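You operate a simulated robot arm through the tools that you are given. There is no shell and no other tool.

You run a simulated two-armed robot. Do the job below in one go: nothing can be reset, and whatever is moved stays where it is left.

## Task
Brush the dust off the red book while the vacuum runs.
Fine: dial as the suction card says before brushing, back to Off after; put the soft brush back; the book stays in its tray. Set down upright: soft brush. What is to be rubbed or washed off counts as gone when no trace of it is left.

Only the result counts: the job must be done as asked and must still hold three seconds after the hand-in. Knocking over, shifting, dropping, spilling or breaking anything else fails it.

## Robot
Two 7-joint arms with fingered hands on one trunk that stands fixed in place. Base frame: the origin is at the foot of the trunk, x ahead of it, y to its left, z up. Units: m, rad, N and s.
The left shoulder is at [0.05, 0.214, 0.869], the right one opposite. With the tool pointing down near the work surface each hand reaches from about 0.4 to 0.9 m from the base axis, measured 20 degrees to its own side. Payload 3 kg a hand.
The tool frame of a hand sits at the grasp point between the pads (the TCP): z along the fingers, y along the line on which they close. The tips reach 0.026 m beyond it. The gripper opens to 0.132 m; its body begins 0.073 m behind the TCP. The gripper is a hand of 3 fingers: y runs from the thumb to the fingers, the wrist lies at [0, 0, -0.229] in the tool frame, and closing takes about 1.5 s.
Orientation is that of the tool frame in the base frame, as a unit quaternion [w, x, y, z]. With the fingers straight down and closing along the base's y, the tool's x points along the base's -x, its y along +y and its z along -z.

## Interface
- The arms move only by the tool servo_tool. It takes "left_increments", "right_increments" or both (then of equal length, played together; a hand with none holds still); each is a list of rows, each a list of 7 numbers: the shift along the tool's x, y, z in m, then the turn, a rotation vector about the tool's x, y, z in rad, then the opening, from 0 (shut) to 1 (fully open). In form: [[dx, dy, dz, ax, ay, az, grip], ...]. A call has 1 to 20 rows; each row shifts and turns the commanded pose from where the row before left it, along the tool's axes as they then stand. A row lasts 0.2 s, in which the tool goes at most 0.05 m and 0.15 rad; a call with a longer step from one row to the next is refused whole, and so is a gripper value outside its range. Where a pose cannot be reached the arm comes as near as it can. A force on the tool above 40 N (or 10 N above the force at the start of the call, whichever is more), or a blocked arm, ends the call early, and 0.2 s more pass. Each finger travels about 0.072 m/s and halts on what it meets, pressing with about 24 N; the grip force reading is that of the motor and also rises with nothing between the fingers. The clock runs only during rows and for 0.2 s after the last one: add rows that do not move to give the fingers time. It gives the time, the measured TCP pose, the force on the tool (base axes), the opening and the grip force at its end, in the units of the frame above (readings bear some noise), with the torque about the TCP (base axes, N m) and any sound that the robot's microphone picked up.
- Cameras (640 x 400 px; columns grow to the right, rows downward): "scene" is now at [0.0404, -0.0325, 1.5127]; the picture's right is [-0.34, -0.94, 0.00], its down [-0.57, 0.21, -0.79] and it looks along [0.74, -0.27, -0.61] (base axes); focal length 335 px, centre (320, 200). "left" rides on the left gripper at [-0.062, 0.003, -0.092] in its tool frame; the picture's right is [-0.05, -1.00, 0.00], its down [0.83, -0.04, -0.56] and it looks along [0.55, -0.03, 0.83] (tool axes); focal length 230 px, centre (320, 200). "right" rides on the right gripper at [0.062, 0.003, -0.092] in its tool frame; the picture's right is [-0.05, 1.00, 0.00], its down [-0.83, -0.04, -0.56] and it looks along [-0.55, -0.03, 0.83] (tool axes); focal length 230 px, centre (320, 200). There is no depth. A picture from a camera that has moved, and an enlarged one, comes with that camera's place and axes in the base frame and with its lens. The place of the scene camera against the robot may be out by one fixed shift of up to 0.018 m in any direction.
- get_image(camera): a new picture of that camera. The clock stands still meanwhile.
- preshape(shape, hand): the hand has 3 fingers and takes this shape, open, in about a second: jaw (thumb against the fingers, like two jaws); tri (thumb and two fingers); tip (a fingertip pinch); poke (one finger out to press); point (the index stretched); flat (the hand flat); cup (the hand cupped); fist (a fist). The gripper value then closes the fingers along that shape, each until it touches; the sizes above hold for jaw. It gives what a move gives, with no picture.
- turn_head(pan, tilt): turns the head with the scene camera to pan (to the left, within 1.501 rad either way) and tilt (down, from -0.506 to 1.204), counted from straight ahead of the robot. It gives what a move gives.
- inspect(camera, box): a new picture of the part [left, top, right, bottom] of that camera's present view, enlarged. The clock stands still meanwhile.
- hand_in(): hands the job in; it is judged then, once.

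Places have to be worked out from the pictures, the camera data and where the tool is seen. Open the grippers and draw the arms clear of the work before you hand the job in, unless the task says otherwise.

The tools are called after "Call:" by a JSON object that holds its "api" and its "payload". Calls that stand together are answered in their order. servo_tool: Moves the arms, as the interface text tells. Its arguments: {"type":"object","properties":{"left_increments":{"type":"array","items":{"type":"array","items":{"type":"number"}}},"right_increments":{"type":"array","items":{"type":"array","items":{"type":"number"}}}},"required":[]} The other tools are called the same way: preshape (shape, hand) gives the hand a shape; turn_head (pan, tilt) turns the head that bears the scene camera; get_image (camera) takes a picture; inspect (camera, box) takes an enlarged picture of a part of a camera's view; hand_in () hands the job in.

At the start:

```text
time_s: 0.0
left_eef_pos: [0.4356, 0.0319, 1.2193]
left_ee_rot: [0.0, 0.211, 0.977, 0.001]
left_contact_force: [-0.8, 0.7, 0.2]
left_moment: [0.01, -0.02, -0.03]
left_finger_gap: 0.1319
left_grip_force: 0.1
left_shape: jaw
right_eef_pos: [0.3521, -0.4002, 1.2776]
right_ee_rot: [0.0, 0.21, 0.978, 0.0]
right_contact_force: [-1.1, -0.3, -0.1]
right_moment: [0.02, 0.0, -0.01]
right_finger_gap: 0.132
right_grip_force: 0.2
right_shape: jaw
head pan, tilt (commanded): [-0.351, 0.656]
```

scene: 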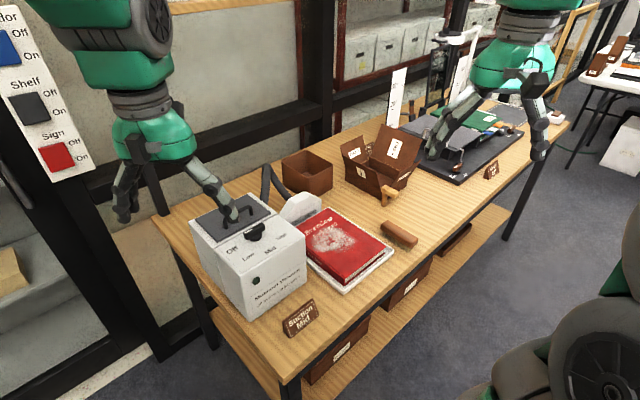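
right: 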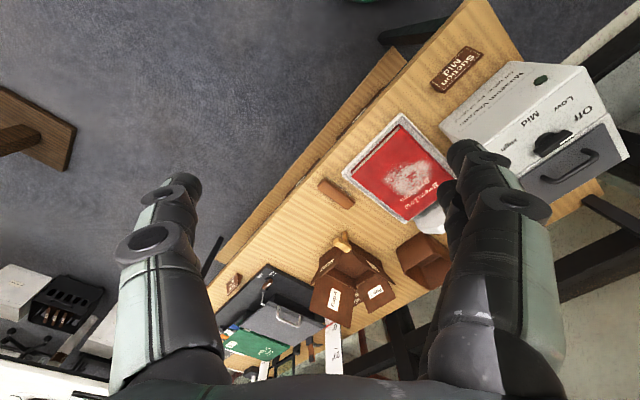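
left: 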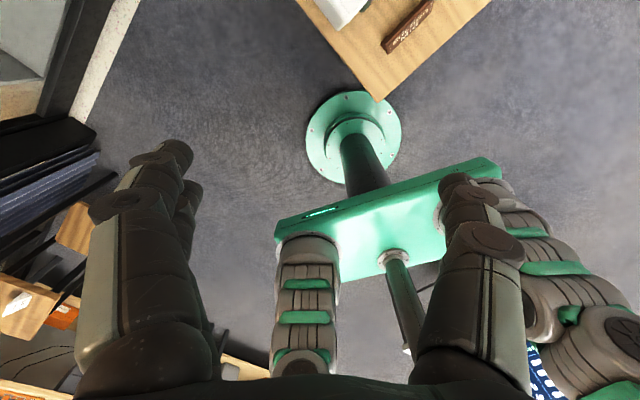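

I'll start by looking closer at the scene: the vacuum with its dial, the suction card ("Suction Mid"), the red book, and the brushes.

Call:
{"api": "inspect", "payload": {"camera": "scene", "box": [180, 180, 340, 340]}}

Call:
{"api": "inspect", "payload": {"camera": "scene", "box": [280, 110, 440, 250]}}

Call:
{"api": "inspect", "payload": {"camera": "scene", "box": [380, 60, 560, 200]}}

```text
2.50 times, centred on (260, 260) of scene
camera zoom: at [0.0404, -0.0325, 1.5127], right [-0.34, -0.94, 0.0], down [-0.57, 0.21, -0.79], along [0.74, -0.27, -0.61], focal length 837 px, centre (470, 50)
```

zoom: 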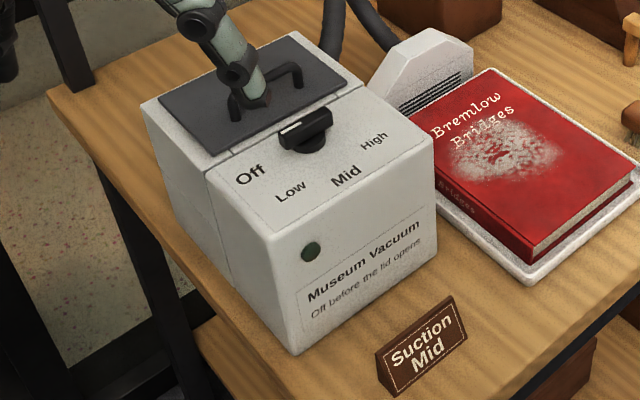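

```text
2.86 times, centred on (360, 180) of scene
camera zoom: at [0.0404, -0.0325, 1.5127], right [-0.34, -0.94, 0.0], down [-0.57, 0.21, -0.79], along [0.74, -0.27, -0.61], focal length 956 px, centre (206, 257)
```

zoom: 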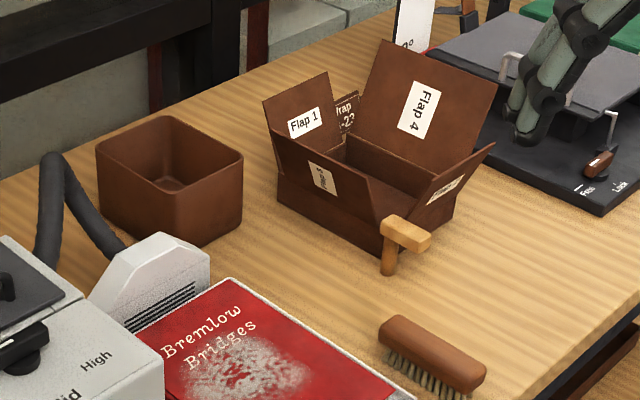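

```text
2.86 times, centred on (470, 130) of scene
camera zoom: at [0.0404, -0.0325, 1.5127], right [-0.34, -0.94, 0.0], down [-0.57, 0.21, -0.79], along [0.74, -0.27, -0.61], focal length 956 px, centre (-109, 400)
```

zoom: 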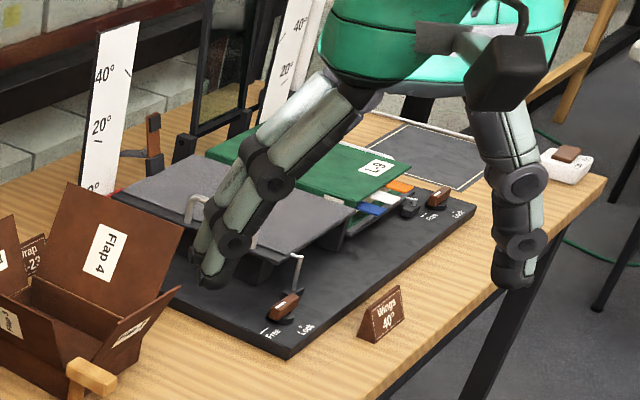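

The card says Mid; the dial seems to point at Off. I'll look at the same things through the right hand's camera, enlarged.

Call:
{"api": "inspect", "payload": {"camera": "right", "box": [420, 40, 620, 200]}}

Call:
{"api": "inspect", "payload": {"camera": "right", "box": [300, 90, 480, 260]}}

Call:
{"api": "inspect", "payload": {"camera": "right", "box": [200, 200, 420, 380]}}

```text
2.50 times, centred on (520, 120) of right
camera zoom: at [0.2968, -0.3719, 1.3701], right [0.46, 0.89, 0.0], down [0.74, -0.38, 0.56], along [0.49, -0.25, -0.83], focal length 575 px, centre (-180, 400)
```

zoom: 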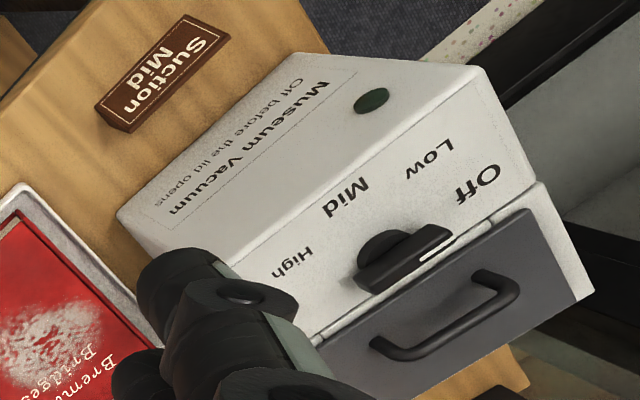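

```text
2.35 times, centred on (390, 175) of right
camera zoom: at [0.2968, -0.3719, 1.3701], right [0.46, 0.89, 0.0], down [0.74, -0.38, 0.56], along [0.49, -0.25, -0.83], focal length 541 px, centre (155, 259)
```

zoom: 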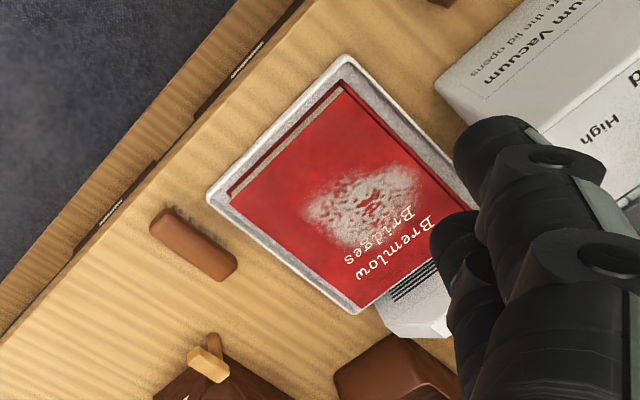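

```text
2.22 times, centred on (310, 290) of right
camera zoom: at [0.2968, -0.3719, 1.3701], right [0.46, 0.89, 0.0], down [0.74, -0.38, 0.56], along [0.49, -0.25, -0.83], focal length 511 px, centre (342, 0)
```

zoom: 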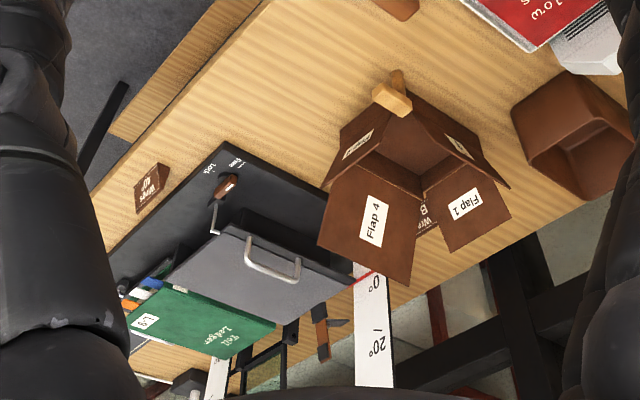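

The left hand blocks part of the view of the vacuum, so I'll draw it back and to the left, keeping its height. The right hand holds still meanwhile.

Call:
{"api": "servo_tool", "payload": {"left_increments": [[0.027, 0.037, 0, 0, 0, 0, 1], [0.027, 0.037, 0, 0, 0, 0, 1], [0.027, 0.037, 0, 0, 0, 0, 1], [0.027, 0.037, 0, 0, 0, 0, 1], [0.027, 0.037, 0, 0, 0, 0, 1], [0.027, 0.037, 0, 0, 0, 0, 1]]}}

Call:
{"api": "get_image", "payload": {"camera": "scene"}}

Call:
{"api": "get_image", "payload": {"camera": "right"}}

```text
time_s: 1.4
left_eef_pos: [0.3787, 0.301, 1.2194]
left_ee_rot: [0.001, 0.211, 0.978, -0.001]
left_contact_force: [0.1, 0.4, -0.5]
left_moment: [0.01, -0.03, 0.0]
left_finger_gap: 0.1318
left_grip_force: 0.0
left_shape: jaw
right_eef_pos: [0.352, -0.4008, 1.277]
right_ee_rot: [0.0, 0.211, 0.978, 0.0]
right_contact_force: [1.0, 0.1, 0.9]
right_moment: [-0.01, 0.01, -0.02]
right_finger_gap: 0.1321
right_grip_force: 0.0
right_shape: jaw
head pan, tilt (commanded): [-0.351, 0.656]
```

```text
taken
camera scene: at [0.0404, -0.0324, 1.5127], right [-0.34, -0.94, 0.0], down [-0.57, 0.21, -0.79], along [0.74, -0.27, -0.61], focal length 335 px, centre (320, 200)
```

scene: 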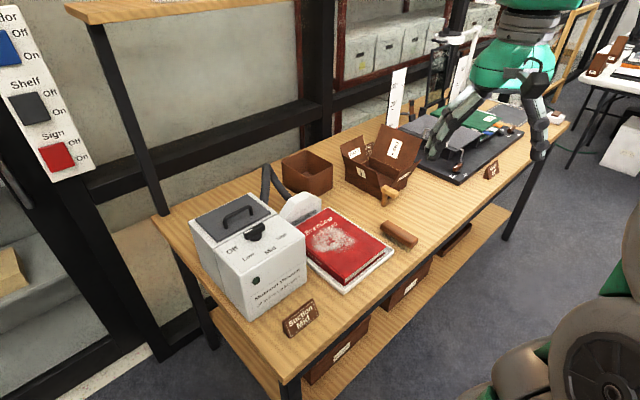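

```text
taken
camera right: at [0.2968, -0.3719, 1.3702], right [0.46, 0.89, 0.0], down [0.74, -0.38, 0.56], along [0.49, -0.25, -0.83], focal length 230 px, centre (320, 200)
```

right: 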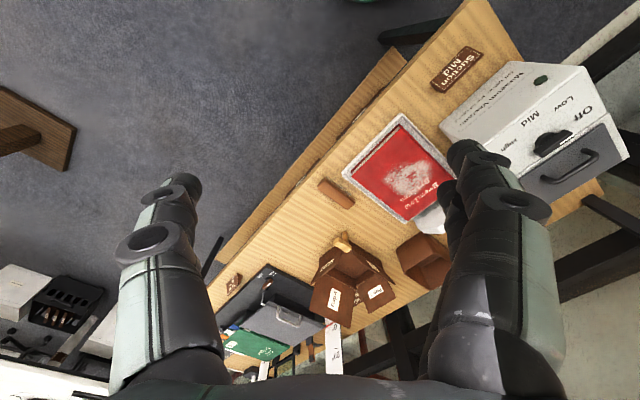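

The view of the vacuum is now clear. By triangulation the knob is at about (0.60, -0.09, 1.00), with the bar along base y and its mark towards Off. I'll bring the left hand above it at z 1.22, turn it so the jaws close across the bar, and look with its camera.

Call:
{"api": "servo_tool", "payload": {"left_increments": [[-0.0362, -0.0265, 0, 0, 0, 0, 1], [-0.0362, -0.0265, 0, 0, 0, 0, 1], [-0.0362, -0.0265, 0, 0, 0, 0, 1], [-0.0362, -0.0265, 0, 0, 0, 0, 1], [-0.0362, -0.0265, 0, 0, 0, 0, 1], [-0.0362, -0.0265, 0, 0, 0, 0, 1], [-0.0362, -0.0265, 0, 0, 0, 0, 1], [-0.0362, -0.0265, 0, 0, 0, 0, 1], [-0.0362, -0.0265, 0, 0, 0, 0, 1], [-0.0362, -0.0265, 0, 0, 0, 0, 1], [0, 0, 0, 0, 0, 0.132, 1], [0, 0, 0, 0, 0, 0.132, 1], [0, 0, 0, 0, 0, 0.132, 1], [0, 0, 0, 0, 0, 0.132, 1], [0, 0, 0, 0, 0, 0.132, 1], [0, 0, 0, 0, 0, 0.132, 1], [0, 0, 0, 0, 0, 0.132, 1]]}}

Call:
{"api": "get_image", "payload": {"camera": "left"}}

Call:
{"api": "get_image", "payload": {"camera": "scene"}}

```text
time_s: 5.0
left_eef_pos: [0.5751, -0.051, 1.1838]
left_ee_rot: [0.001, 0.625, 0.781, 0.0]
left_contact_force: [-0.5, 0.4, 0.4]
left_moment: [-0.01, 0.02, -0.01]
left_finger_gap: 0.1318
left_grip_force: 0.1
left_shape: jaw
left hand out of reach, approached as far as the arm can: row 9, 10
right_eef_pos: [0.3517, -0.4013, 1.2771]
right_ee_rot: [0.0, 0.211, 0.978, 0.0]
right_contact_force: [0.3, -0.3, 0.2]
right_moment: [0.0, -0.02, 0.0]
right_finger_gap: 0.1321
right_grip_force: 0.1
right_shape: jaw
head pan, tilt (commanded): [-0.351, 0.656]
```

```text
taken
camera left: at [0.5925, -0.1102, 1.2759], right [-0.96, -0.27, 0.0], down [-0.22, 0.8, 0.56], along [-0.15, 0.53, -0.83], focal length 230 px, centre (320, 200)
```

left: 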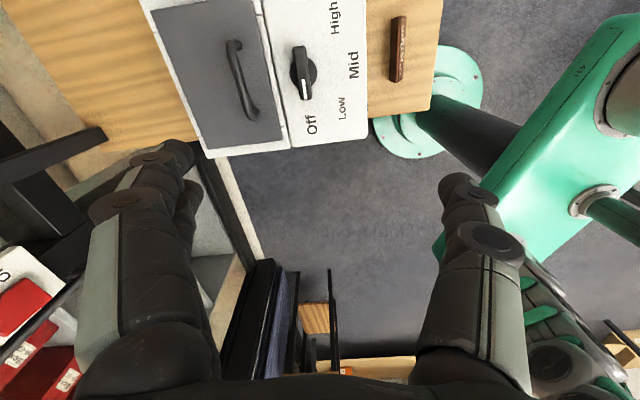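

```text
taken
camera scene: at [0.0404, -0.0325, 1.5127], right [-0.34, -0.94, 0.0], down [-0.57, 0.21, -0.79], along [0.74, -0.27, -0.61], focal length 335 px, centre (320, 200)
```

scene: 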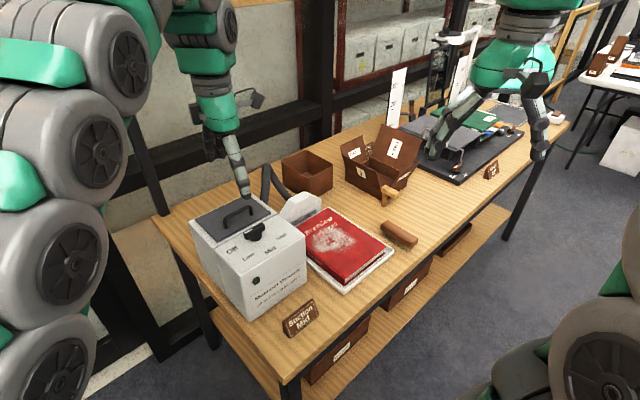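

The left camera now shows the knob almost from above, the mark pointing to Off. I'll enlarge it to measure the angles to Off and Mid.

Call:
{"api": "inspect", "payload": {"camera": "left", "box": [230, 0, 410, 160]}}

Call:
{"api": "inspect", "payload": {"camera": "scene", "box": [200, 190, 320, 280]}}

```text
2.50 times, centred on (320, 80) of left
camera zoom: at [0.5925, -0.1102, 1.2759], right [-0.96, -0.27, 0.0], down [-0.22, 0.8, 0.56], along [-0.15, 0.53, -0.83], focal length 575 px, centre (320, 500)
```

zoom: 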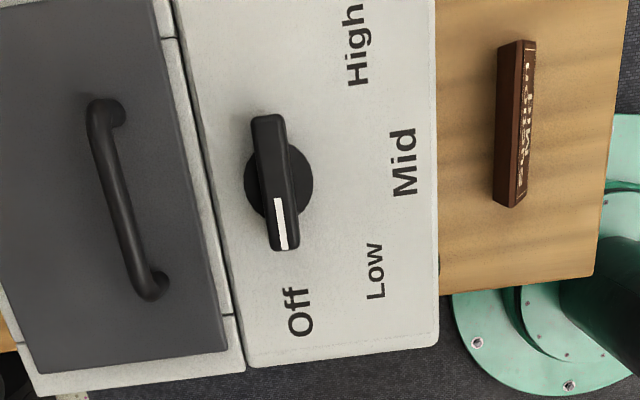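

```text
4.44 times, centred on (260, 235) of scene
camera zoom: at [0.0404, -0.0325, 1.5127], right [-0.34, -0.94, 0.0], down [-0.57, 0.21, -0.79], along [0.74, -0.27, -0.61], focal length 1488 px, centre (587, 44)
```

zoom: 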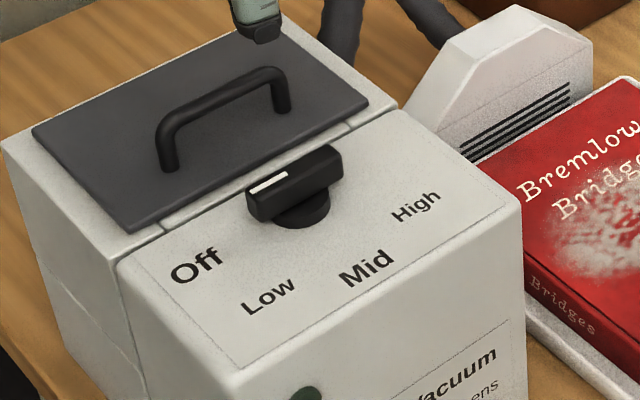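

Measured on the panel plane: the mark points to about 113° (Off), Low ≈ 156°, Mid ≈ 203°, High ≈ 250°, so Off→Mid is a 90° turn anticlockwise seen from above. I'll lower the left hand and align it with the bar, then read where it ends up, as the last rows were out of reach.

Call:
{"api": "servo_tool", "payload": {"left_increments": [[0, 0, 0.03, 0, 0, -0.09, 1], [0, 0, 0.03, 0, 0, -0.088, 1], [0, 0, 0, 0, 0, 0, 1]]}}

Call:
{"api": "get_image", "payload": {"camera": "left"}}

```text
time_s: 5.8
left_eef_pos: [0.5752, -0.0516, 1.1245]
left_ee_rot: [0.0, 0.552, 0.834, 0.0]
left_contact_force: [0.5, 0.4, 0.2]
left_moment: [0.02, 0.02, -0.02]
left_finger_gap: 0.1319
left_grip_force: 0.1
left_shape: jaw
right_eef_pos: [0.3516, -0.4003, 1.2776]
right_ee_rot: [0.001, 0.21, 0.978, 0.0]
right_contact_force: [0.0, 0.0, 0.2]
right_moment: [-0.01, 0.02, 0.01]
right_finger_gap: 0.1321
right_grip_force: 0.1
right_shape: jaw
head pan, tilt (commanded): [-0.351, 0.656]
```

```text
taken
camera left: at [0.6031, -0.1057, 1.2172], right [-0.9, -0.44, 0.0], down [-0.36, 0.75, 0.56], along [-0.24, 0.5, -0.83], focal length 230 px, centre (320, 200)
```

left: 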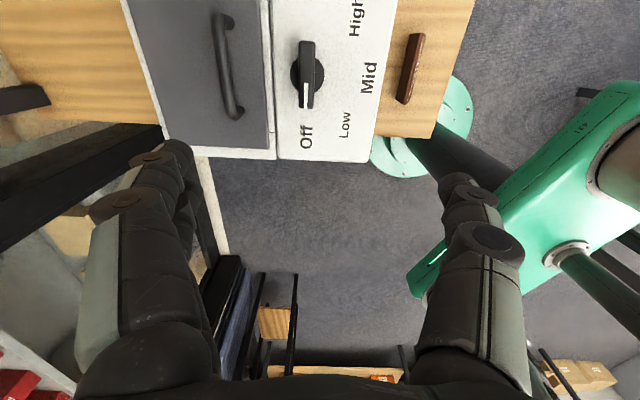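

The pose resets to the reached one, good; yaw is now 23°, matching the bar. I'll enlarge to triangulate the knob's centre and height against the previous view.

Call:
{"api": "inspect", "payload": {"camera": "left", "box": [230, 0, 410, 160]}}

```text
2.50 times, centred on (320, 80) of left
camera zoom: at [0.6031, -0.1057, 1.2172], right [-0.9, -0.44, 0.0], down [-0.36, 0.75, 0.56], along [-0.24, 0.5, -0.83], focal length 575 px, centre (320, 500)
```

zoom: 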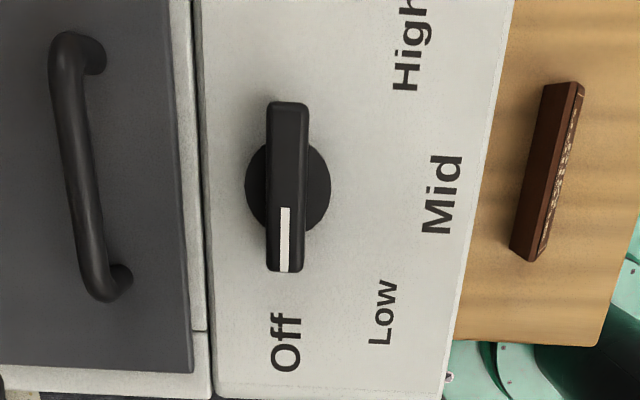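

Knob axis is about (0.604, -0.081), panel at z ≈ 0.958, bar top ≈ 0.99. The lid handle is some 7 cm off, so I'll narrow the jaws to about 6 cm and centre the hand above the knob at the present height.

Call:
{"api": "servo_tool", "payload": {"left_increments": [[-0.0383, 0.015, 0, 0, 0, 0, 0.45], [0, 0, 0, 0, 0, 0, 0.45], [0, 0, 0, 0, 0, 0, 0.45], [0, 0, 0, 0, 0, 0, 0.45], [0, 0, 0, 0, 0, 0, 0.45]]}}

Call:
{"api": "get_image", "payload": {"camera": "left"}}

Call:
{"api": "get_image", "payload": {"camera": "scene"}}

Call:
{"api": "get_image", "payload": {"camera": "right"}}

```text
time_s: 7.0
left_eef_pos: [0.6032, -0.0813, 1.1259]
left_ee_rot: [0.0, 0.552, 0.834, 0.0]
left_contact_force: [0.9, 0.5, 0.2]
left_moment: [-0.03, -0.02, 0.01]
left_finger_gap: 0.06
left_grip_force: 0.2
left_shape: jaw
right_eef_pos: [0.3516, -0.3992, 1.2774]
right_ee_rot: [-0.001, 0.211, 0.977, 0.0]
right_contact_force: [0.5, -0.2, -1.1]
right_moment: [0.01, -0.01, -0.01]
right_finger_gap: 0.1318
right_grip_force: 0.1
right_shape: jaw
head pan, tilt (commanded): [-0.351, 0.656]
```

```text
taken
camera left: at [0.6306, -0.1367, 1.2166], right [-0.9, -0.44, 0.0], down [-0.36, 0.75, 0.56], along [-0.24, 0.5, -0.83], focal length 230 px, centre (320, 200)
```

left: 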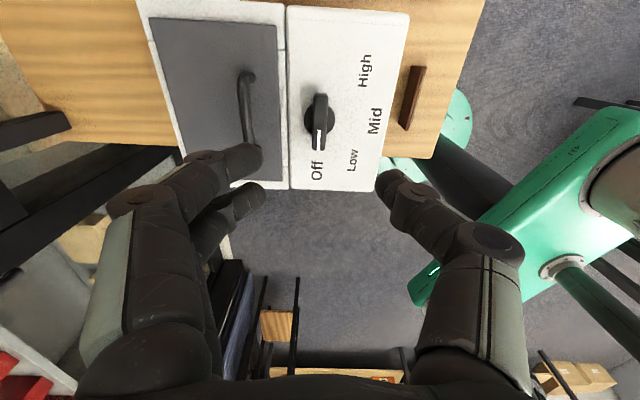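

```text
taken
camera scene: at [0.0404, -0.0325, 1.5127], right [-0.34, -0.94, 0.0], down [-0.57, 0.21, -0.79], along [0.74, -0.27, -0.61], focal length 335 px, centre (320, 200)
```

scene: 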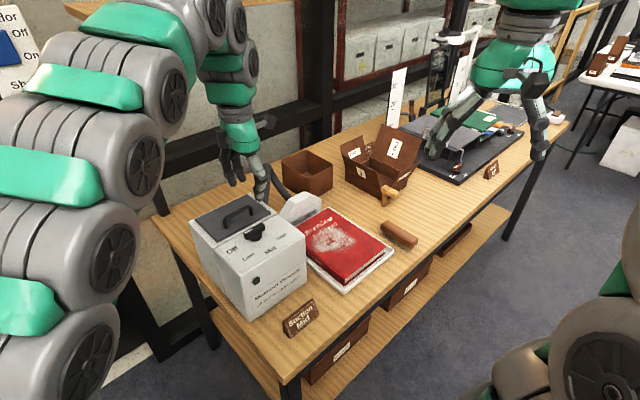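

```text
taken
camera right: at [0.2968, -0.3719, 1.3702], right [0.46, 0.89, 0.0], down [0.74, -0.38, 0.56], along [0.49, -0.25, -0.83], focal length 230 px, centre (320, 200)
```

right: 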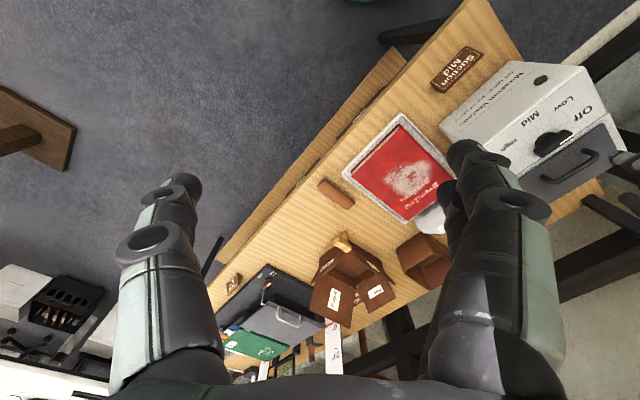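

The hand is well centred above the knob. Before gripping I'll check in the air that the arm can turn the needed 90° (yaw 23°→113°).

Call:
{"api": "servo_tool", "payload": {"left_increments": [[0, 0, 0, 0, 0, -0.1428, 0.45], [0, 0, 0, 0, 0, -0.1428, 0.45], [0, 0, 0, 0, 0, -0.1428, 0.45], [0, 0, 0, 0, 0, -0.1428, 0.45], [0, 0, 0, 0, 0, -0.1428, 0.45], [0, 0, 0, 0, 0, -0.1428, 0.45], [0, 0, 0, 0, 0, -0.1428, 0.45], [0, 0, 0, 0, 0, -0.1428, 0.45], [0, 0, 0, 0, 0, -0.1428, 0.45], [0, 0, 0, 0, 0, -0.1428, 0.45], [0, 0, 0, 0, 0, -0.1428, 0.45]]}}

Call:
{"api": "get_image", "payload": {"camera": "left"}}

```text
time_s: 9.4
left_eef_pos: [0.6032, -0.08, 1.1242]
left_ee_rot: [0.0, -0.2, 0.98, 0.0]
left_contact_force: [-0.1, 0.1, 0.2]
left_moment: [0.01, 0.01, 0.0]
left_finger_gap: 0.06
left_grip_force: 0.2
left_shape: jaw
right_eef_pos: [0.3521, -0.3985, 1.2771]
right_ee_rot: [0.0, 0.21, 0.978, 0.0]
right_contact_force: [0.2, -1.0, -0.2]
right_moment: [-0.01, 0.0, 0.02]
right_finger_gap: 0.1318
right_grip_force: 0.0
right_shape: jaw
head pan, tilt (commanded): [-0.351, 0.656]
```

```text
taken
camera left: at [0.6593, -0.0527, 1.2159], right [0.44, -0.9, 0.0], down [-0.75, -0.37, 0.56], along [-0.5, -0.24, -0.83], focal length 230 px, centre (320, 200)
```

left: 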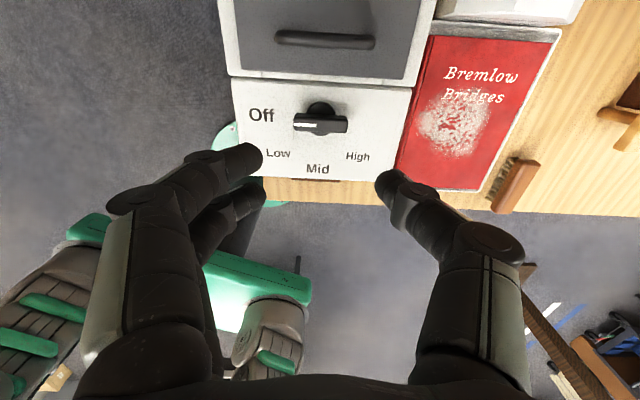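

The turn is reachable and the view along the hand confirms Mid lies exactly along the tool x at this yaw. I'll turn back to the bar's Off direction and descend to about z 1.02 for a check.

Call:
{"api": "servo_tool", "payload": {"left_increments": [[0, 0, 0, 0, 0, 0.1428, 0.45], [0, 0, 0, 0, 0, 0.1428, 0.45], [0, 0, 0, 0, 0, 0.1428, 0.45], [0, 0, 0, 0, 0, 0.1428, 0.45], [0, 0, 0, 0, 0, 0.1428, 0.45], [0, 0, 0, 0, 0, 0.1428, 0.45], [0, 0, 0, 0, 0, 0.1428, 0.45], [0, 0, 0, 0, 0, 0.1428, 0.45], [0, 0, 0, 0, 0, 0.1428, 0.45], [0, 0, 0, 0, 0, 0.1428, 0.45], [0, 0, 0, 0, 0, 0.1428, 0.45], [0, 0, 0.035, 0, 0, 0, 0.45], [0, 0, 0.035, 0, 0, 0, 0.45], [0, 0, 0.035, 0, 0, 0, 0.45], [0, 0, 0, 0, 0, 0, 0.45]]}}

Call:
{"api": "get_image", "payload": {"camera": "left"}}

Call:
{"api": "inspect", "payload": {"camera": "scene", "box": [200, 150, 320, 280]}}

Call:
{"api": "inspect", "payload": {"camera": "right", "box": [440, 60, 640, 200]}}

```text
time_s: 12.6
left_eef_pos: [0.6028, -0.0804, 1.0205]
left_ee_rot: [0.0, 0.552, 0.834, -0.001]
left_contact_force: [0.9, 0.2, 0.1]
left_moment: [-0.02, 0.01, 0.01]
left_finger_gap: 0.0598
left_grip_force: 0.0
left_shape: jaw
right_eef_pos: [0.3513, -0.3999, 1.2772]
right_ee_rot: [0.0, 0.211, 0.978, 0.0]
right_contact_force: [-0.4, 0.2, -0.1]
right_moment: [0.01, -0.03, -0.03]
right_finger_gap: 0.1318
right_grip_force: 0.0
right_shape: jaw
head pan, tilt (commanded): [-0.351, 0.656]
```

```text
taken
camera left: at [0.6295, -0.135, 1.1123], right [-0.9, -0.44, 0.0], down [-0.36, 0.75, 0.55], along [-0.24, 0.5, -0.83], focal length 230 px, centre (320, 200)
```

left: 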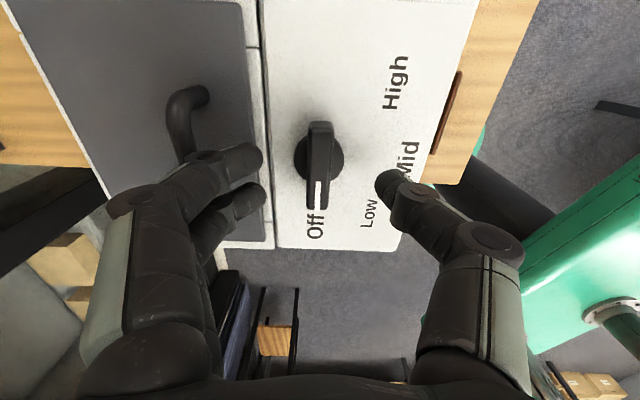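

```text
3.08 times, centred on (260, 215) of scene
camera zoom: at [0.0404, -0.0325, 1.5127], right [-0.34, -0.94, 0.0], down [-0.57, 0.21, -0.79], along [0.74, -0.27, -0.61], focal length 1030 px, centre (505, 154)
```

zoom: 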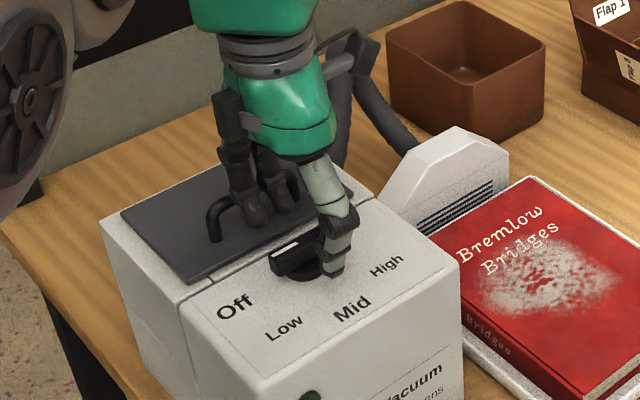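

```text
2.86 times, centred on (540, 130) of right
camera zoom: at [0.2968, -0.3719, 1.3702], right [0.46, 0.89, 0.0], down [0.74, -0.38, 0.56], along [0.49, -0.25, -0.83], focal length 657 px, centre (-309, 400)
```

zoom: 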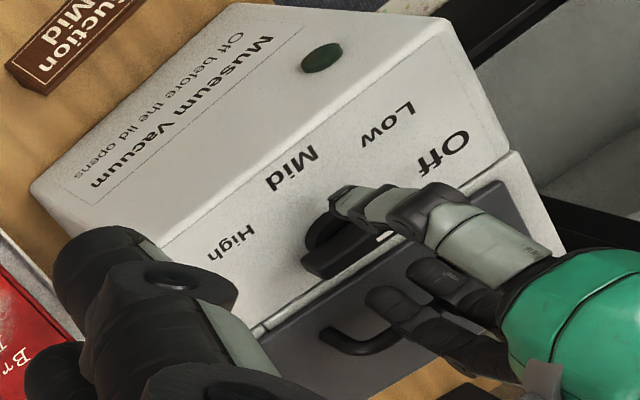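

The bar sits centred between the jaws, but the two fingers pass close over the lid handle. I'll narrow the jaws to about 4 cm first and look again before going lower.

Call:
{"api": "servo_tool", "payload": {"left_increments": [[0, 0, 0, 0, 0, 0, 0.3], [0, 0, 0, 0, 0, 0, 0.3], [0, 0, 0, 0, 0, 0, 0.3]]}}

Call:
{"api": "get_image", "payload": {"camera": "left"}}

Call:
{"api": "inspect", "payload": {"camera": "scene", "box": [220, 180, 300, 250]}}

Call:
{"api": "inspect", "payload": {"camera": "right", "box": [520, 100, 620, 180]}}

```text
time_s: 13.4
left_eef_pos: [0.6024, -0.0793, 1.0209]
left_ee_rot: [0.0, 0.552, 0.834, 0.0]
left_contact_force: [-0.3, 0.2, 0.7]
left_moment: [-0.02, -0.03, 0.0]
left_finger_gap: 0.0399
left_grip_force: 0.0
left_shape: jaw
right_eef_pos: [0.3517, -0.4003, 1.2772]
right_ee_rot: [0.0, 0.211, 0.977, 0.0]
right_contact_force: [0.1, 0.7, 0.1]
right_moment: [0.02, 0.01, 0.03]
right_finger_gap: 0.132
right_grip_force: 0.0
right_shape: jaw
head pan, tilt (commanded): [-0.351, 0.656]
```

```text
taken
camera left: at [0.6295, -0.135, 1.1123], right [-0.9, -0.44, 0.0], down [-0.36, 0.75, 0.56], along [-0.24, 0.5, -0.83], focal length 230 px, centre (320, 200)
```

left: 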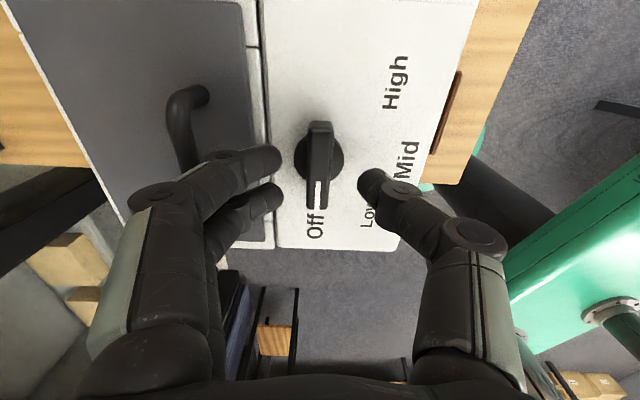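

```text
5.71 times, centred on (260, 215) of scene
camera zoom: at [0.0404, -0.0325, 1.5127], right [-0.34, -0.94, 0.0], down [-0.57, 0.21, -0.79], along [0.74, -0.27, -0.61], focal length 1913 px, centre (663, 114)
```

zoom: 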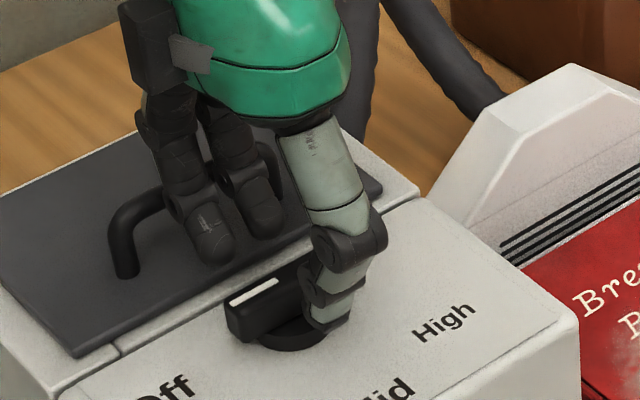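

```text
5.00 times, centred on (570, 140) of right
camera zoom: at [0.2968, -0.3719, 1.3702], right [0.46, 0.89, 0.0], down [0.74, -0.38, 0.56], along [0.49, -0.25, -0.83], focal length 1150 px, centre (-930, 500)
```

zoom: 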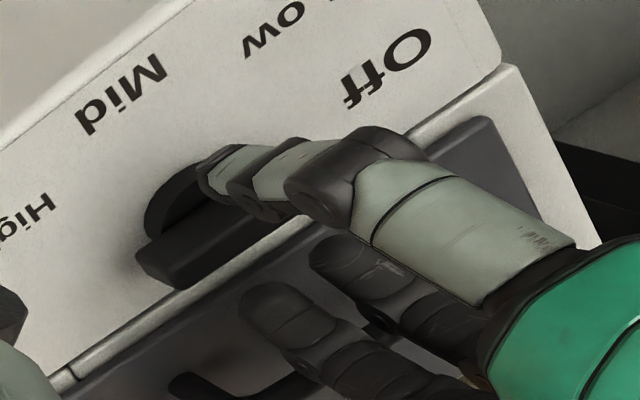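

There is clearance between the finger knuckles and the handle, so far with no force. I'll descend in small steps (2 × 1 cm) and check.

Call:
{"api": "servo_tool", "payload": {"left_increments": [[0, 0, 0.01, 0, 0, 0, 0.3], [0, 0, 0.01, 0, 0, 0, 0.3], [0, 0, 0, 0, 0, 0, 0.3]]}}

Call:
{"api": "get_image", "payload": {"camera": "left"}}

Call:
{"api": "inspect", "payload": {"camera": "scene", "box": [220, 180, 300, 250]}}

Call:
{"api": "inspect", "payload": {"camera": "right", "box": [520, 100, 620, 180]}}

```text
time_s: 14.2
left_eef_pos: [0.6035, -0.0803, 0.9997]
left_ee_rot: [0.0, 0.551, 0.834, -0.001]
left_contact_force: [0.1, 0.6, 0.9]
left_moment: [-0.01, 0.02, -0.02]
left_finger_gap: 0.0398
left_grip_force: 0.0
left_shape: jaw
right_eef_pos: [0.3516, -0.4017, 1.2776]
right_ee_rot: [-0.001, 0.211, 0.978, 0.0]
right_contact_force: [0.2, -0.7, -0.4]
right_moment: [-0.01, -0.03, -0.02]
right_finger_gap: 0.1321
right_grip_force: 0.1
right_shape: jaw
head pan, tilt (commanded): [-0.351, 0.656]
```

```text
taken
camera left: at [0.6299, -0.1344, 1.092], right [-0.9, -0.44, 0.0], down [-0.36, 0.75, 0.56], along [-0.24, 0.5, -0.83], focal length 230 px, centre (320, 200)
```

left: 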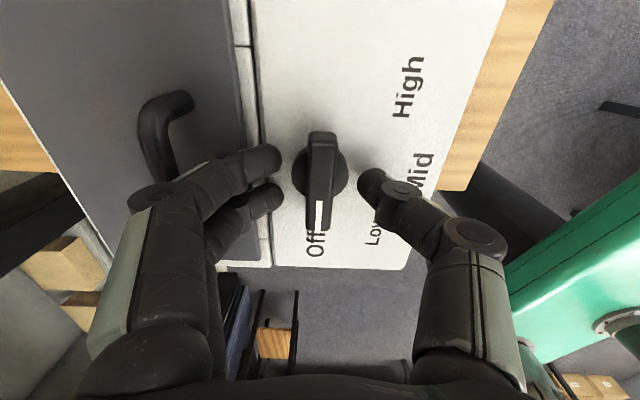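

```text
5.71 times, centred on (260, 215) of scene
camera zoom: at [0.0404, -0.0325, 1.5127], right [-0.34, -0.94, 0.0], down [-0.57, 0.21, -0.79], along [0.74, -0.27, -0.61], focal length 1913 px, centre (663, 114)
```

zoom: 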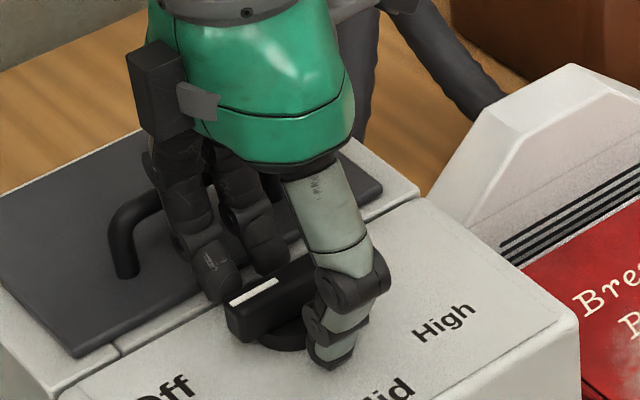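

```text
5.00 times, centred on (570, 140) of right
camera zoom: at [0.2968, -0.3719, 1.3702], right [0.46, 0.89, 0.0], down [0.74, -0.38, 0.56], along [0.49, -0.25, -0.83], focal length 1150 px, centre (-930, 500)
```

zoom: 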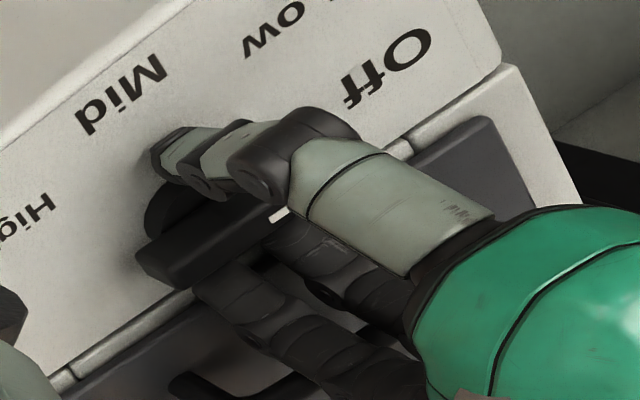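

No contact yet, with the bar between thumb and fingers. I'll close the grip on it.

Call:
{"api": "servo_tool", "payload": {"left_increments": [[0, 0, 0, 0, 0, 0, 0.2], [0, 0, 0, 0, 0, 0, 0.1], [0, 0, 0, 0, 0, 0, 0.0], [0, 0, 0, 0, 0, 0, 0.0], [0, 0, 0, 0, 0, 0, 0.0]]}}

Call:
{"api": "get_image", "payload": {"camera": "left"}}

Call:
{"api": "inspect", "payload": {"camera": "scene", "box": [220, 180, 300, 250]}}

```text
time_s: 15.4
left_eef_pos: [0.6032, -0.079, 1.0009]
left_ee_rot: [0.002, 0.552, 0.834, 0.0]
left_contact_force: [1.6, 3.8, 30.2]
left_moment: [0.05, 0.07, 0.04]
left_finger_gap: 0.0193
left_grip_force: 24.0
left_shape: jaw
right_eef_pos: [0.3507, -0.3993, 1.2771]
right_ee_rot: [0.0, 0.21, 0.978, 0.001]
right_contact_force: [-0.7, -0.9, 0.9]
right_moment: [0.01, 0.02, -0.02]
right_finger_gap: 0.132
right_grip_force: 0.0
right_shape: jaw
head pan, tilt (commanded): [-0.351, 0.656]
```

```text
taken
camera left: at [0.63, -0.1342, 1.0933], right [-0.9, -0.44, 0.0], down [-0.37, 0.75, 0.55], along [-0.24, 0.5, -0.83], focal length 230 px, centre (320, 200)
```

left: 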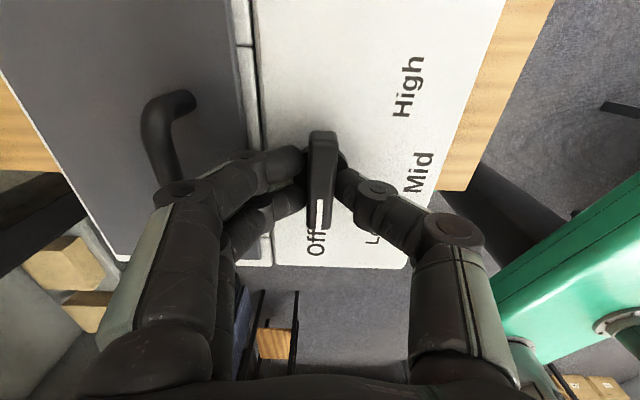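

```text
5.71 times, centred on (260, 215) of scene
camera zoom: at [0.0401, -0.0323, 1.5128], right [-0.34, -0.94, 0.0], down [-0.57, 0.21, -0.79], along [0.74, -0.27, -0.61], focal length 1913 px, centre (663, 114)
```

zoom: 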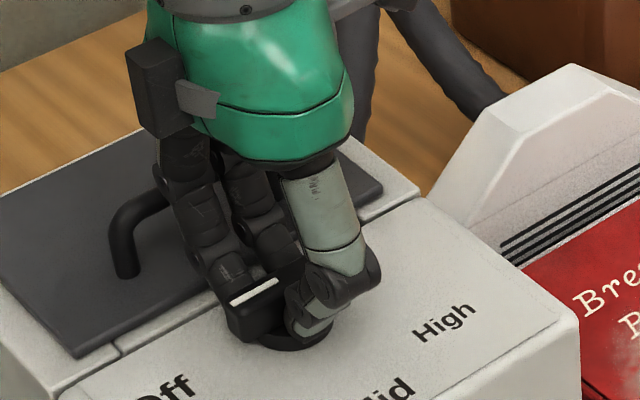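

Gripped at 19 mm, but 30 N upward on the tool says the tips press down on the knob's disc. I'll ease upward 3 mm.

Call:
{"api": "servo_tool", "payload": {"left_increments": [[0, 0, -0.003, 0, 0, 0, 0.0], [0, 0, 0, 0, 0, 0, 0.0]]}}

```text
time_s: 16.0
left_eef_pos: [0.6024, -0.079, 1.0018]
left_ee_rot: [-0.001, 0.552, 0.834, -0.001]
left_contact_force: [5.1, 4.2, 3.1]
left_moment: [0.11, -0.19, 0.03]
left_finger_gap: 0.0179
left_grip_force: 24.3
left_shape: jaw
right_eef_pos: [0.352, -0.4007, 1.278]
right_ee_rot: [0.0, 0.211, 0.978, 0.0]
right_contact_force: [0.2, 0.0, -0.1]
right_moment: [-0.01, -0.02, -0.02]
right_finger_gap: 0.1319
right_grip_force: 0.0
right_shape: jaw
head pan, tilt (commanded): [-0.351, 0.656]
```

The force has dropped to a few newtons. Now I start turning the knob anticlockwise (seen from above) in small steps, watching force and torque.

Call:
{"api": "servo_tool", "payload": {"left_increments": [[0, 0, 0, 0, 0, -0.08, 0.0], [0, 0, 0, 0, 0, -0.08, 0.0], [0, 0, 0, 0, 0, -0.08, 0.0], [0, 0, 0, 0, 0, -0.08, 0.0]]}}

Call:
{"api": "get_image", "payload": {"camera": "left"}}

Call:
{"api": "inspect", "payload": {"camera": "scene", "box": [220, 180, 300, 250]}}

```text
time_s: 17.0
left_eef_pos: [0.6035, -0.0796, 1.0029]
left_ee_rot: [-0.001, 0.411, 0.912, 0.0]
left_contact_force: [-9.3, 13.6, -1.2]
left_moment: [0.35, 0.18, 0.0]
left_finger_gap: 0.0169
left_grip_force: 24.5
left_shape: jaw
right_eef_pos: [0.351, -0.3998, 1.2769]
right_ee_rot: [0.0, 0.21, 0.978, 0.0]
right_contact_force: [0.2, -0.2, 0.3]
right_moment: [-0.01, 0.02, 0.0]
right_finger_gap: 0.1319
right_grip_force: 0.0
right_shape: jaw
head pan, tilt (commanded): [-0.351, 0.656]
```

```text
taken
camera left: at [0.6468, -0.1231, 1.0943], right [-0.71, -0.7, 0.0], down [-0.58, 0.59, 0.56], along [-0.39, 0.4, -0.83], focal length 230 px, centre (320, 200)
```

left: 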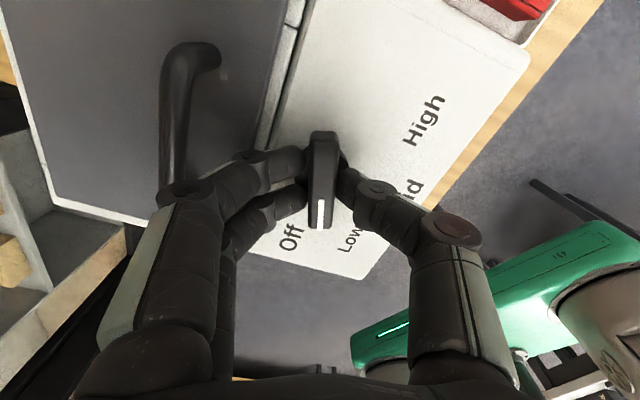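

```text
5.71 times, centred on (260, 215) of scene
camera zoom: at [0.0403, -0.0322, 1.5128], right [-0.34, -0.94, 0.0], down [-0.57, 0.21, -0.79], along [0.74, -0.27, -0.61], focal length 1913 px, centre (663, 114)
```

zoom: 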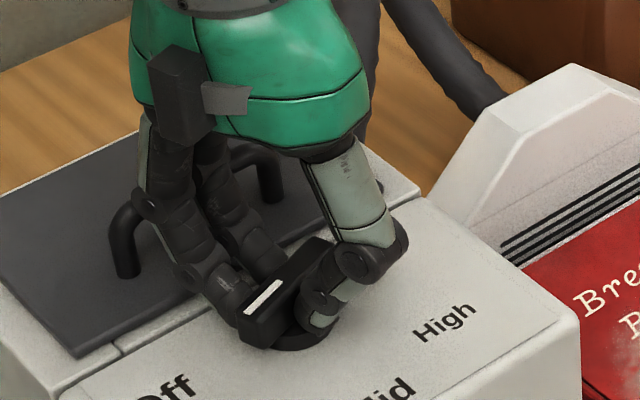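

The knob follows the hand (mark rotating from Off). There is a sideways force of about 16 N along the bar, so I'll shift 1.5 mm with that force and see whether it drops.

Call:
{"api": "servo_tool", "payload": {"left_increments": [[0.0015, 0.0, 0, 0, 0, 0, 0.0], [0, 0, 0, 0, 0, 0, 0.0]]}}

```text
time_s: 17.6
left_eef_pos: [0.6034, -0.0795, 1.003]
left_ee_rot: [0.0, 0.413, 0.911, 0.0]
left_contact_force: [1.9, 5.0, -8.0]
left_moment: [0.16, -0.07, -0.02]
left_finger_gap: 0.0164
left_grip_force: 24.2
left_shape: jaw
right_eef_pos: [0.3515, -0.4011, 1.2785]
right_ee_rot: [0.0, 0.21, 0.978, 0.0]
right_contact_force: [0.1, -0.1, -0.7]
right_moment: [0.01, -0.04, -0.01]
right_finger_gap: 0.1316
right_grip_force: 0.1
right_shape: jaw
head pan, tilt (commanded): [-0.351, 0.656]
```

Lateral force is down to 5 N. I continue the turn in small steps.

Call:
{"api": "servo_tool", "payload": {"left_increments": [[0, 0, 0.001, 0, 0, -0.08, 0.0], [0, 0, 0, 0, 0, -0.08, 0.0], [0, 0, 0, 0, 0, -0.08, 0.0], [0, 0, 0, 0, 0, -0.08, 0.0]]}}

Call:
{"api": "get_image", "payload": {"camera": "left"}}

```text
time_s: 18.6
left_eef_pos: [0.6024, -0.0805, 1.0019]
left_ee_rot: [0.001, 0.261, 0.965, 0.0]
left_contact_force: [-2.0, 2.8, 27.2]
left_moment: [0.01, 0.09, 0.0]
left_finger_gap: 0.0178
left_grip_force: 24.2
left_shape: jaw
right_eef_pos: [0.3514, -0.4002, 1.2776]
right_ee_rot: [0.0, 0.211, 0.978, 0.0]
right_contact_force: [0.0, 0.0, 0.8]
right_moment: [0.0, -0.03, 0.01]
right_finger_gap: 0.132
right_grip_force: 0.1
right_shape: jaw
head pan, tilt (commanded): [-0.351, 0.656]
```

```text
taken
camera left: at [0.6576, -0.1072, 1.0943], right [-0.46, -0.89, 0.0], down [-0.74, 0.38, 0.55], along [-0.49, 0.25, -0.83], focal length 230 px, centre (320, 200)
```

left: 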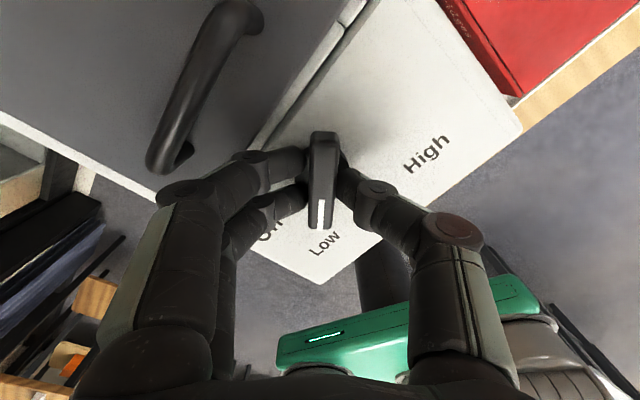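

The mark is nearing Low; the upward force rose to 27 N after that 1 mm, so I ease up again and keep turning.

Call:
{"api": "servo_tool", "payload": {"left_increments": [[0, 0, -0.0015, 0, 0, 0, 0.0], [0, 0, 0, 0, 0, -0.08, 0.0], [0, 0, 0, 0, 0, -0.08, 0.0], [0, 0, 0, 0, 0, -0.08, 0.0], [0, 0, 0, 0, 0, -0.08, 0.0]]}}

Call:
{"api": "get_image", "payload": {"camera": "left"}}

```text
time_s: 19.8
left_eef_pos: [0.6028, -0.0798, 1.0033]
left_ee_rot: [-0.001, 0.105, 0.994, 0.0]
left_contact_force: [-1.2, -1.7, 5.2]
left_moment: [-0.15, 0.04, -0.06]
left_finger_gap: 0.0175
left_grip_force: 24.1
left_shape: jaw
right_eef_pos: [0.3516, -0.4006, 1.2769]
right_ee_rot: [0.0, 0.21, 0.978, 0.0]
right_contact_force: [0.4, 0.5, -0.4]
right_moment: [-0.03, 0.02, -0.03]
right_finger_gap: 0.132
right_grip_force: 0.0
right_shape: jaw
head pan, tilt (commanded): [-0.351, 0.656]
```

```text
taken
camera left: at [0.6637, -0.0888, 1.0943], right [-0.16, -0.99, 0.0], down [-0.82, 0.13, 0.56], along [-0.55, 0.09, -0.83], focal length 230 px, centre (320, 200)
```

left: 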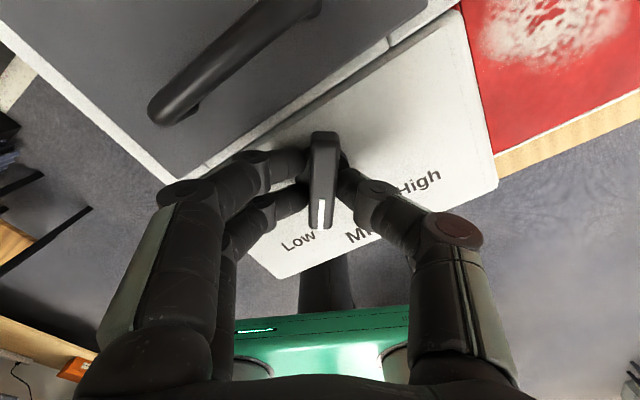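

Turning smoothly with low forces; the mark is between Low and Mid at about 168°. About 35° remain.

Call:
{"api": "servo_tool", "payload": {"left_increments": [[0, 0, 0, 0, 0, -0.08, 0.0], [0, 0, 0, 0, 0, -0.08, 0.0], [0, 0, 0, 0, 0, -0.08, 0.0], [0, 0, 0, 0, 0, -0.08, 0.0], [0, 0, 0, 0, 0, -0.08, 0.0], [0, 0, 0, 0, 0, 0, 0.0]]}}

Call:
{"api": "get_image", "payload": {"camera": "left"}}

Call:
{"api": "inspect", "payload": {"camera": "scene", "box": [200, 180, 320, 270]}}

```text
time_s: 21.2
left_eef_pos: [0.6017, -0.0799, 1.0013]
left_ee_rot: [0.0, -0.094, 0.996, 0.0]
left_contact_force: [-15.7, -7.4, 8.7]
left_moment: [-0.36, 0.34, -0.02]
left_finger_gap: 0.0172
left_grip_force: 24.0
left_shape: jaw
right_eef_pos: [0.3509, -0.4022, 1.2778]
right_ee_rot: [0.0, 0.211, 0.978, 0.0]
right_contact_force: [-0.1, -0.2, 0.7]
right_moment: [0.02, -0.01, 0.01]
right_finger_gap: 0.1319
right_grip_force: 0.1
right_shape: jaw
head pan, tilt (commanded): [-0.351, 0.656]
```

```text
taken
camera left: at [0.6622, -0.0642, 1.0944], right [0.24, -0.97, 0.0], down [-0.81, -0.2, 0.56], along [-0.54, -0.13, -0.83], focal length 230 px, centre (320, 200)
```

left: 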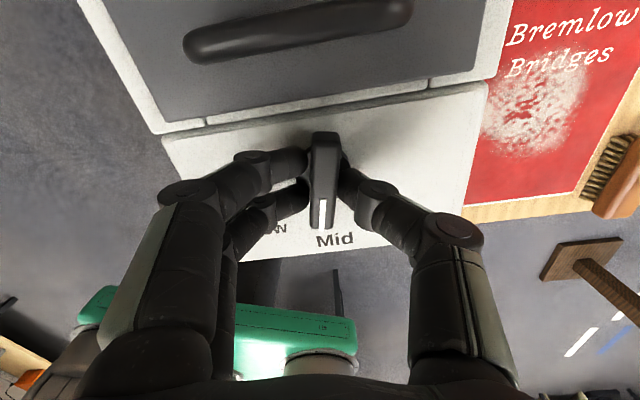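

```text
4.44 times, centred on (260, 225) of scene
camera zoom: at [0.04, -0.0326, 1.5128], right [-0.34, -0.94, 0.0], down [-0.57, 0.21, -0.79], along [0.74, -0.27, -0.61], focal length 1488 px, centre (587, 89)
```

zoom: 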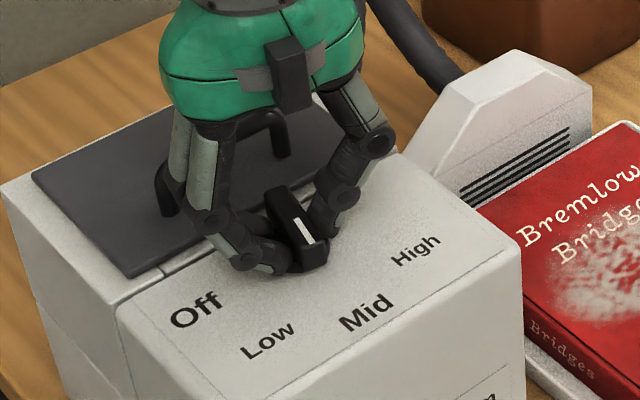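

Mark close to Mid (190.8°, target about 203.5°). I relieve the force along the bar by 1.5 mm and turn the last 0.22 rad.

Call:
{"api": "servo_tool", "payload": {"left_increments": [[0.0015, 0, 0, 0, 0, 0, 0.0], [0, 0, 0, 0, 0, -0.075, 0.0], [0, 0, 0, 0, 0, -0.075, 0.0], [0, 0, 0, 0, 0, -0.072, 0.0], [0, 0, 0, 0, 0, 0, 0.0]]}}

Call:
{"api": "get_image", "payload": {"camera": "left"}}

Call:
{"api": "inspect", "payload": {"camera": "scene", "box": [200, 180, 320, 270]}}

```text
time_s: 22.4
left_eef_pos: [0.6014, -0.0797, 1.0023]
left_ee_rot: [0.0, -0.206, 0.979, 0.0]
left_contact_force: [3.6, -3.7, 9.1]
left_moment: [-0.31, -0.19, 0.0]
left_finger_gap: 0.0171
left_grip_force: 24.2
left_shape: jaw
right_eef_pos: [0.3516, -0.401, 1.2782]
right_ee_rot: [0.0, 0.211, 0.978, 0.0]
right_contact_force: [-0.3, -0.1, -0.3]
right_moment: [0.0, 0.0, 0.0]
right_finger_gap: 0.1318
right_grip_force: 0.0
right_shape: jaw
head pan, tilt (commanded): [-0.351, 0.656]
```

```text
taken
camera left: at [0.6567, -0.0513, 1.0945], right [0.45, -0.89, 0.0], down [-0.74, -0.37, 0.55], along [-0.5, -0.25, -0.83], focal length 230 px, centre (320, 200)
```

left: 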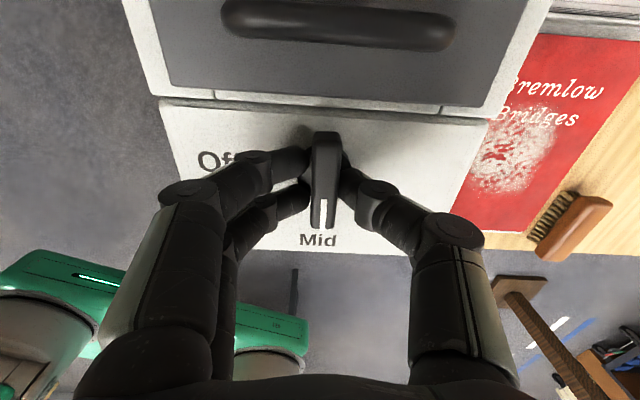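

```text
4.44 times, centred on (260, 225) of scene
camera zoom: at [0.0404, -0.0325, 1.5127], right [-0.34, -0.94, 0.0], down [-0.57, 0.21, -0.79], along [0.74, -0.27, -0.61], focal length 1488 px, centre (587, 89)
```

zoom: 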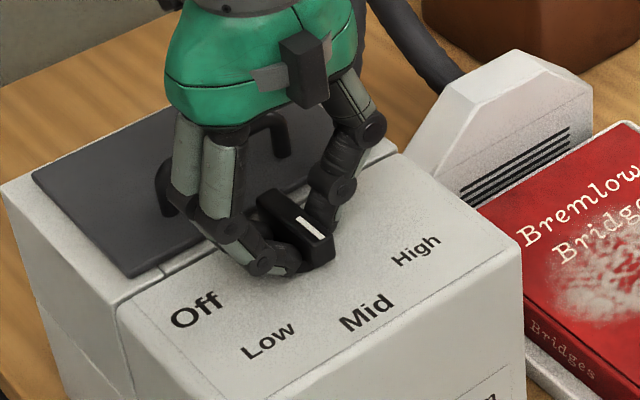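

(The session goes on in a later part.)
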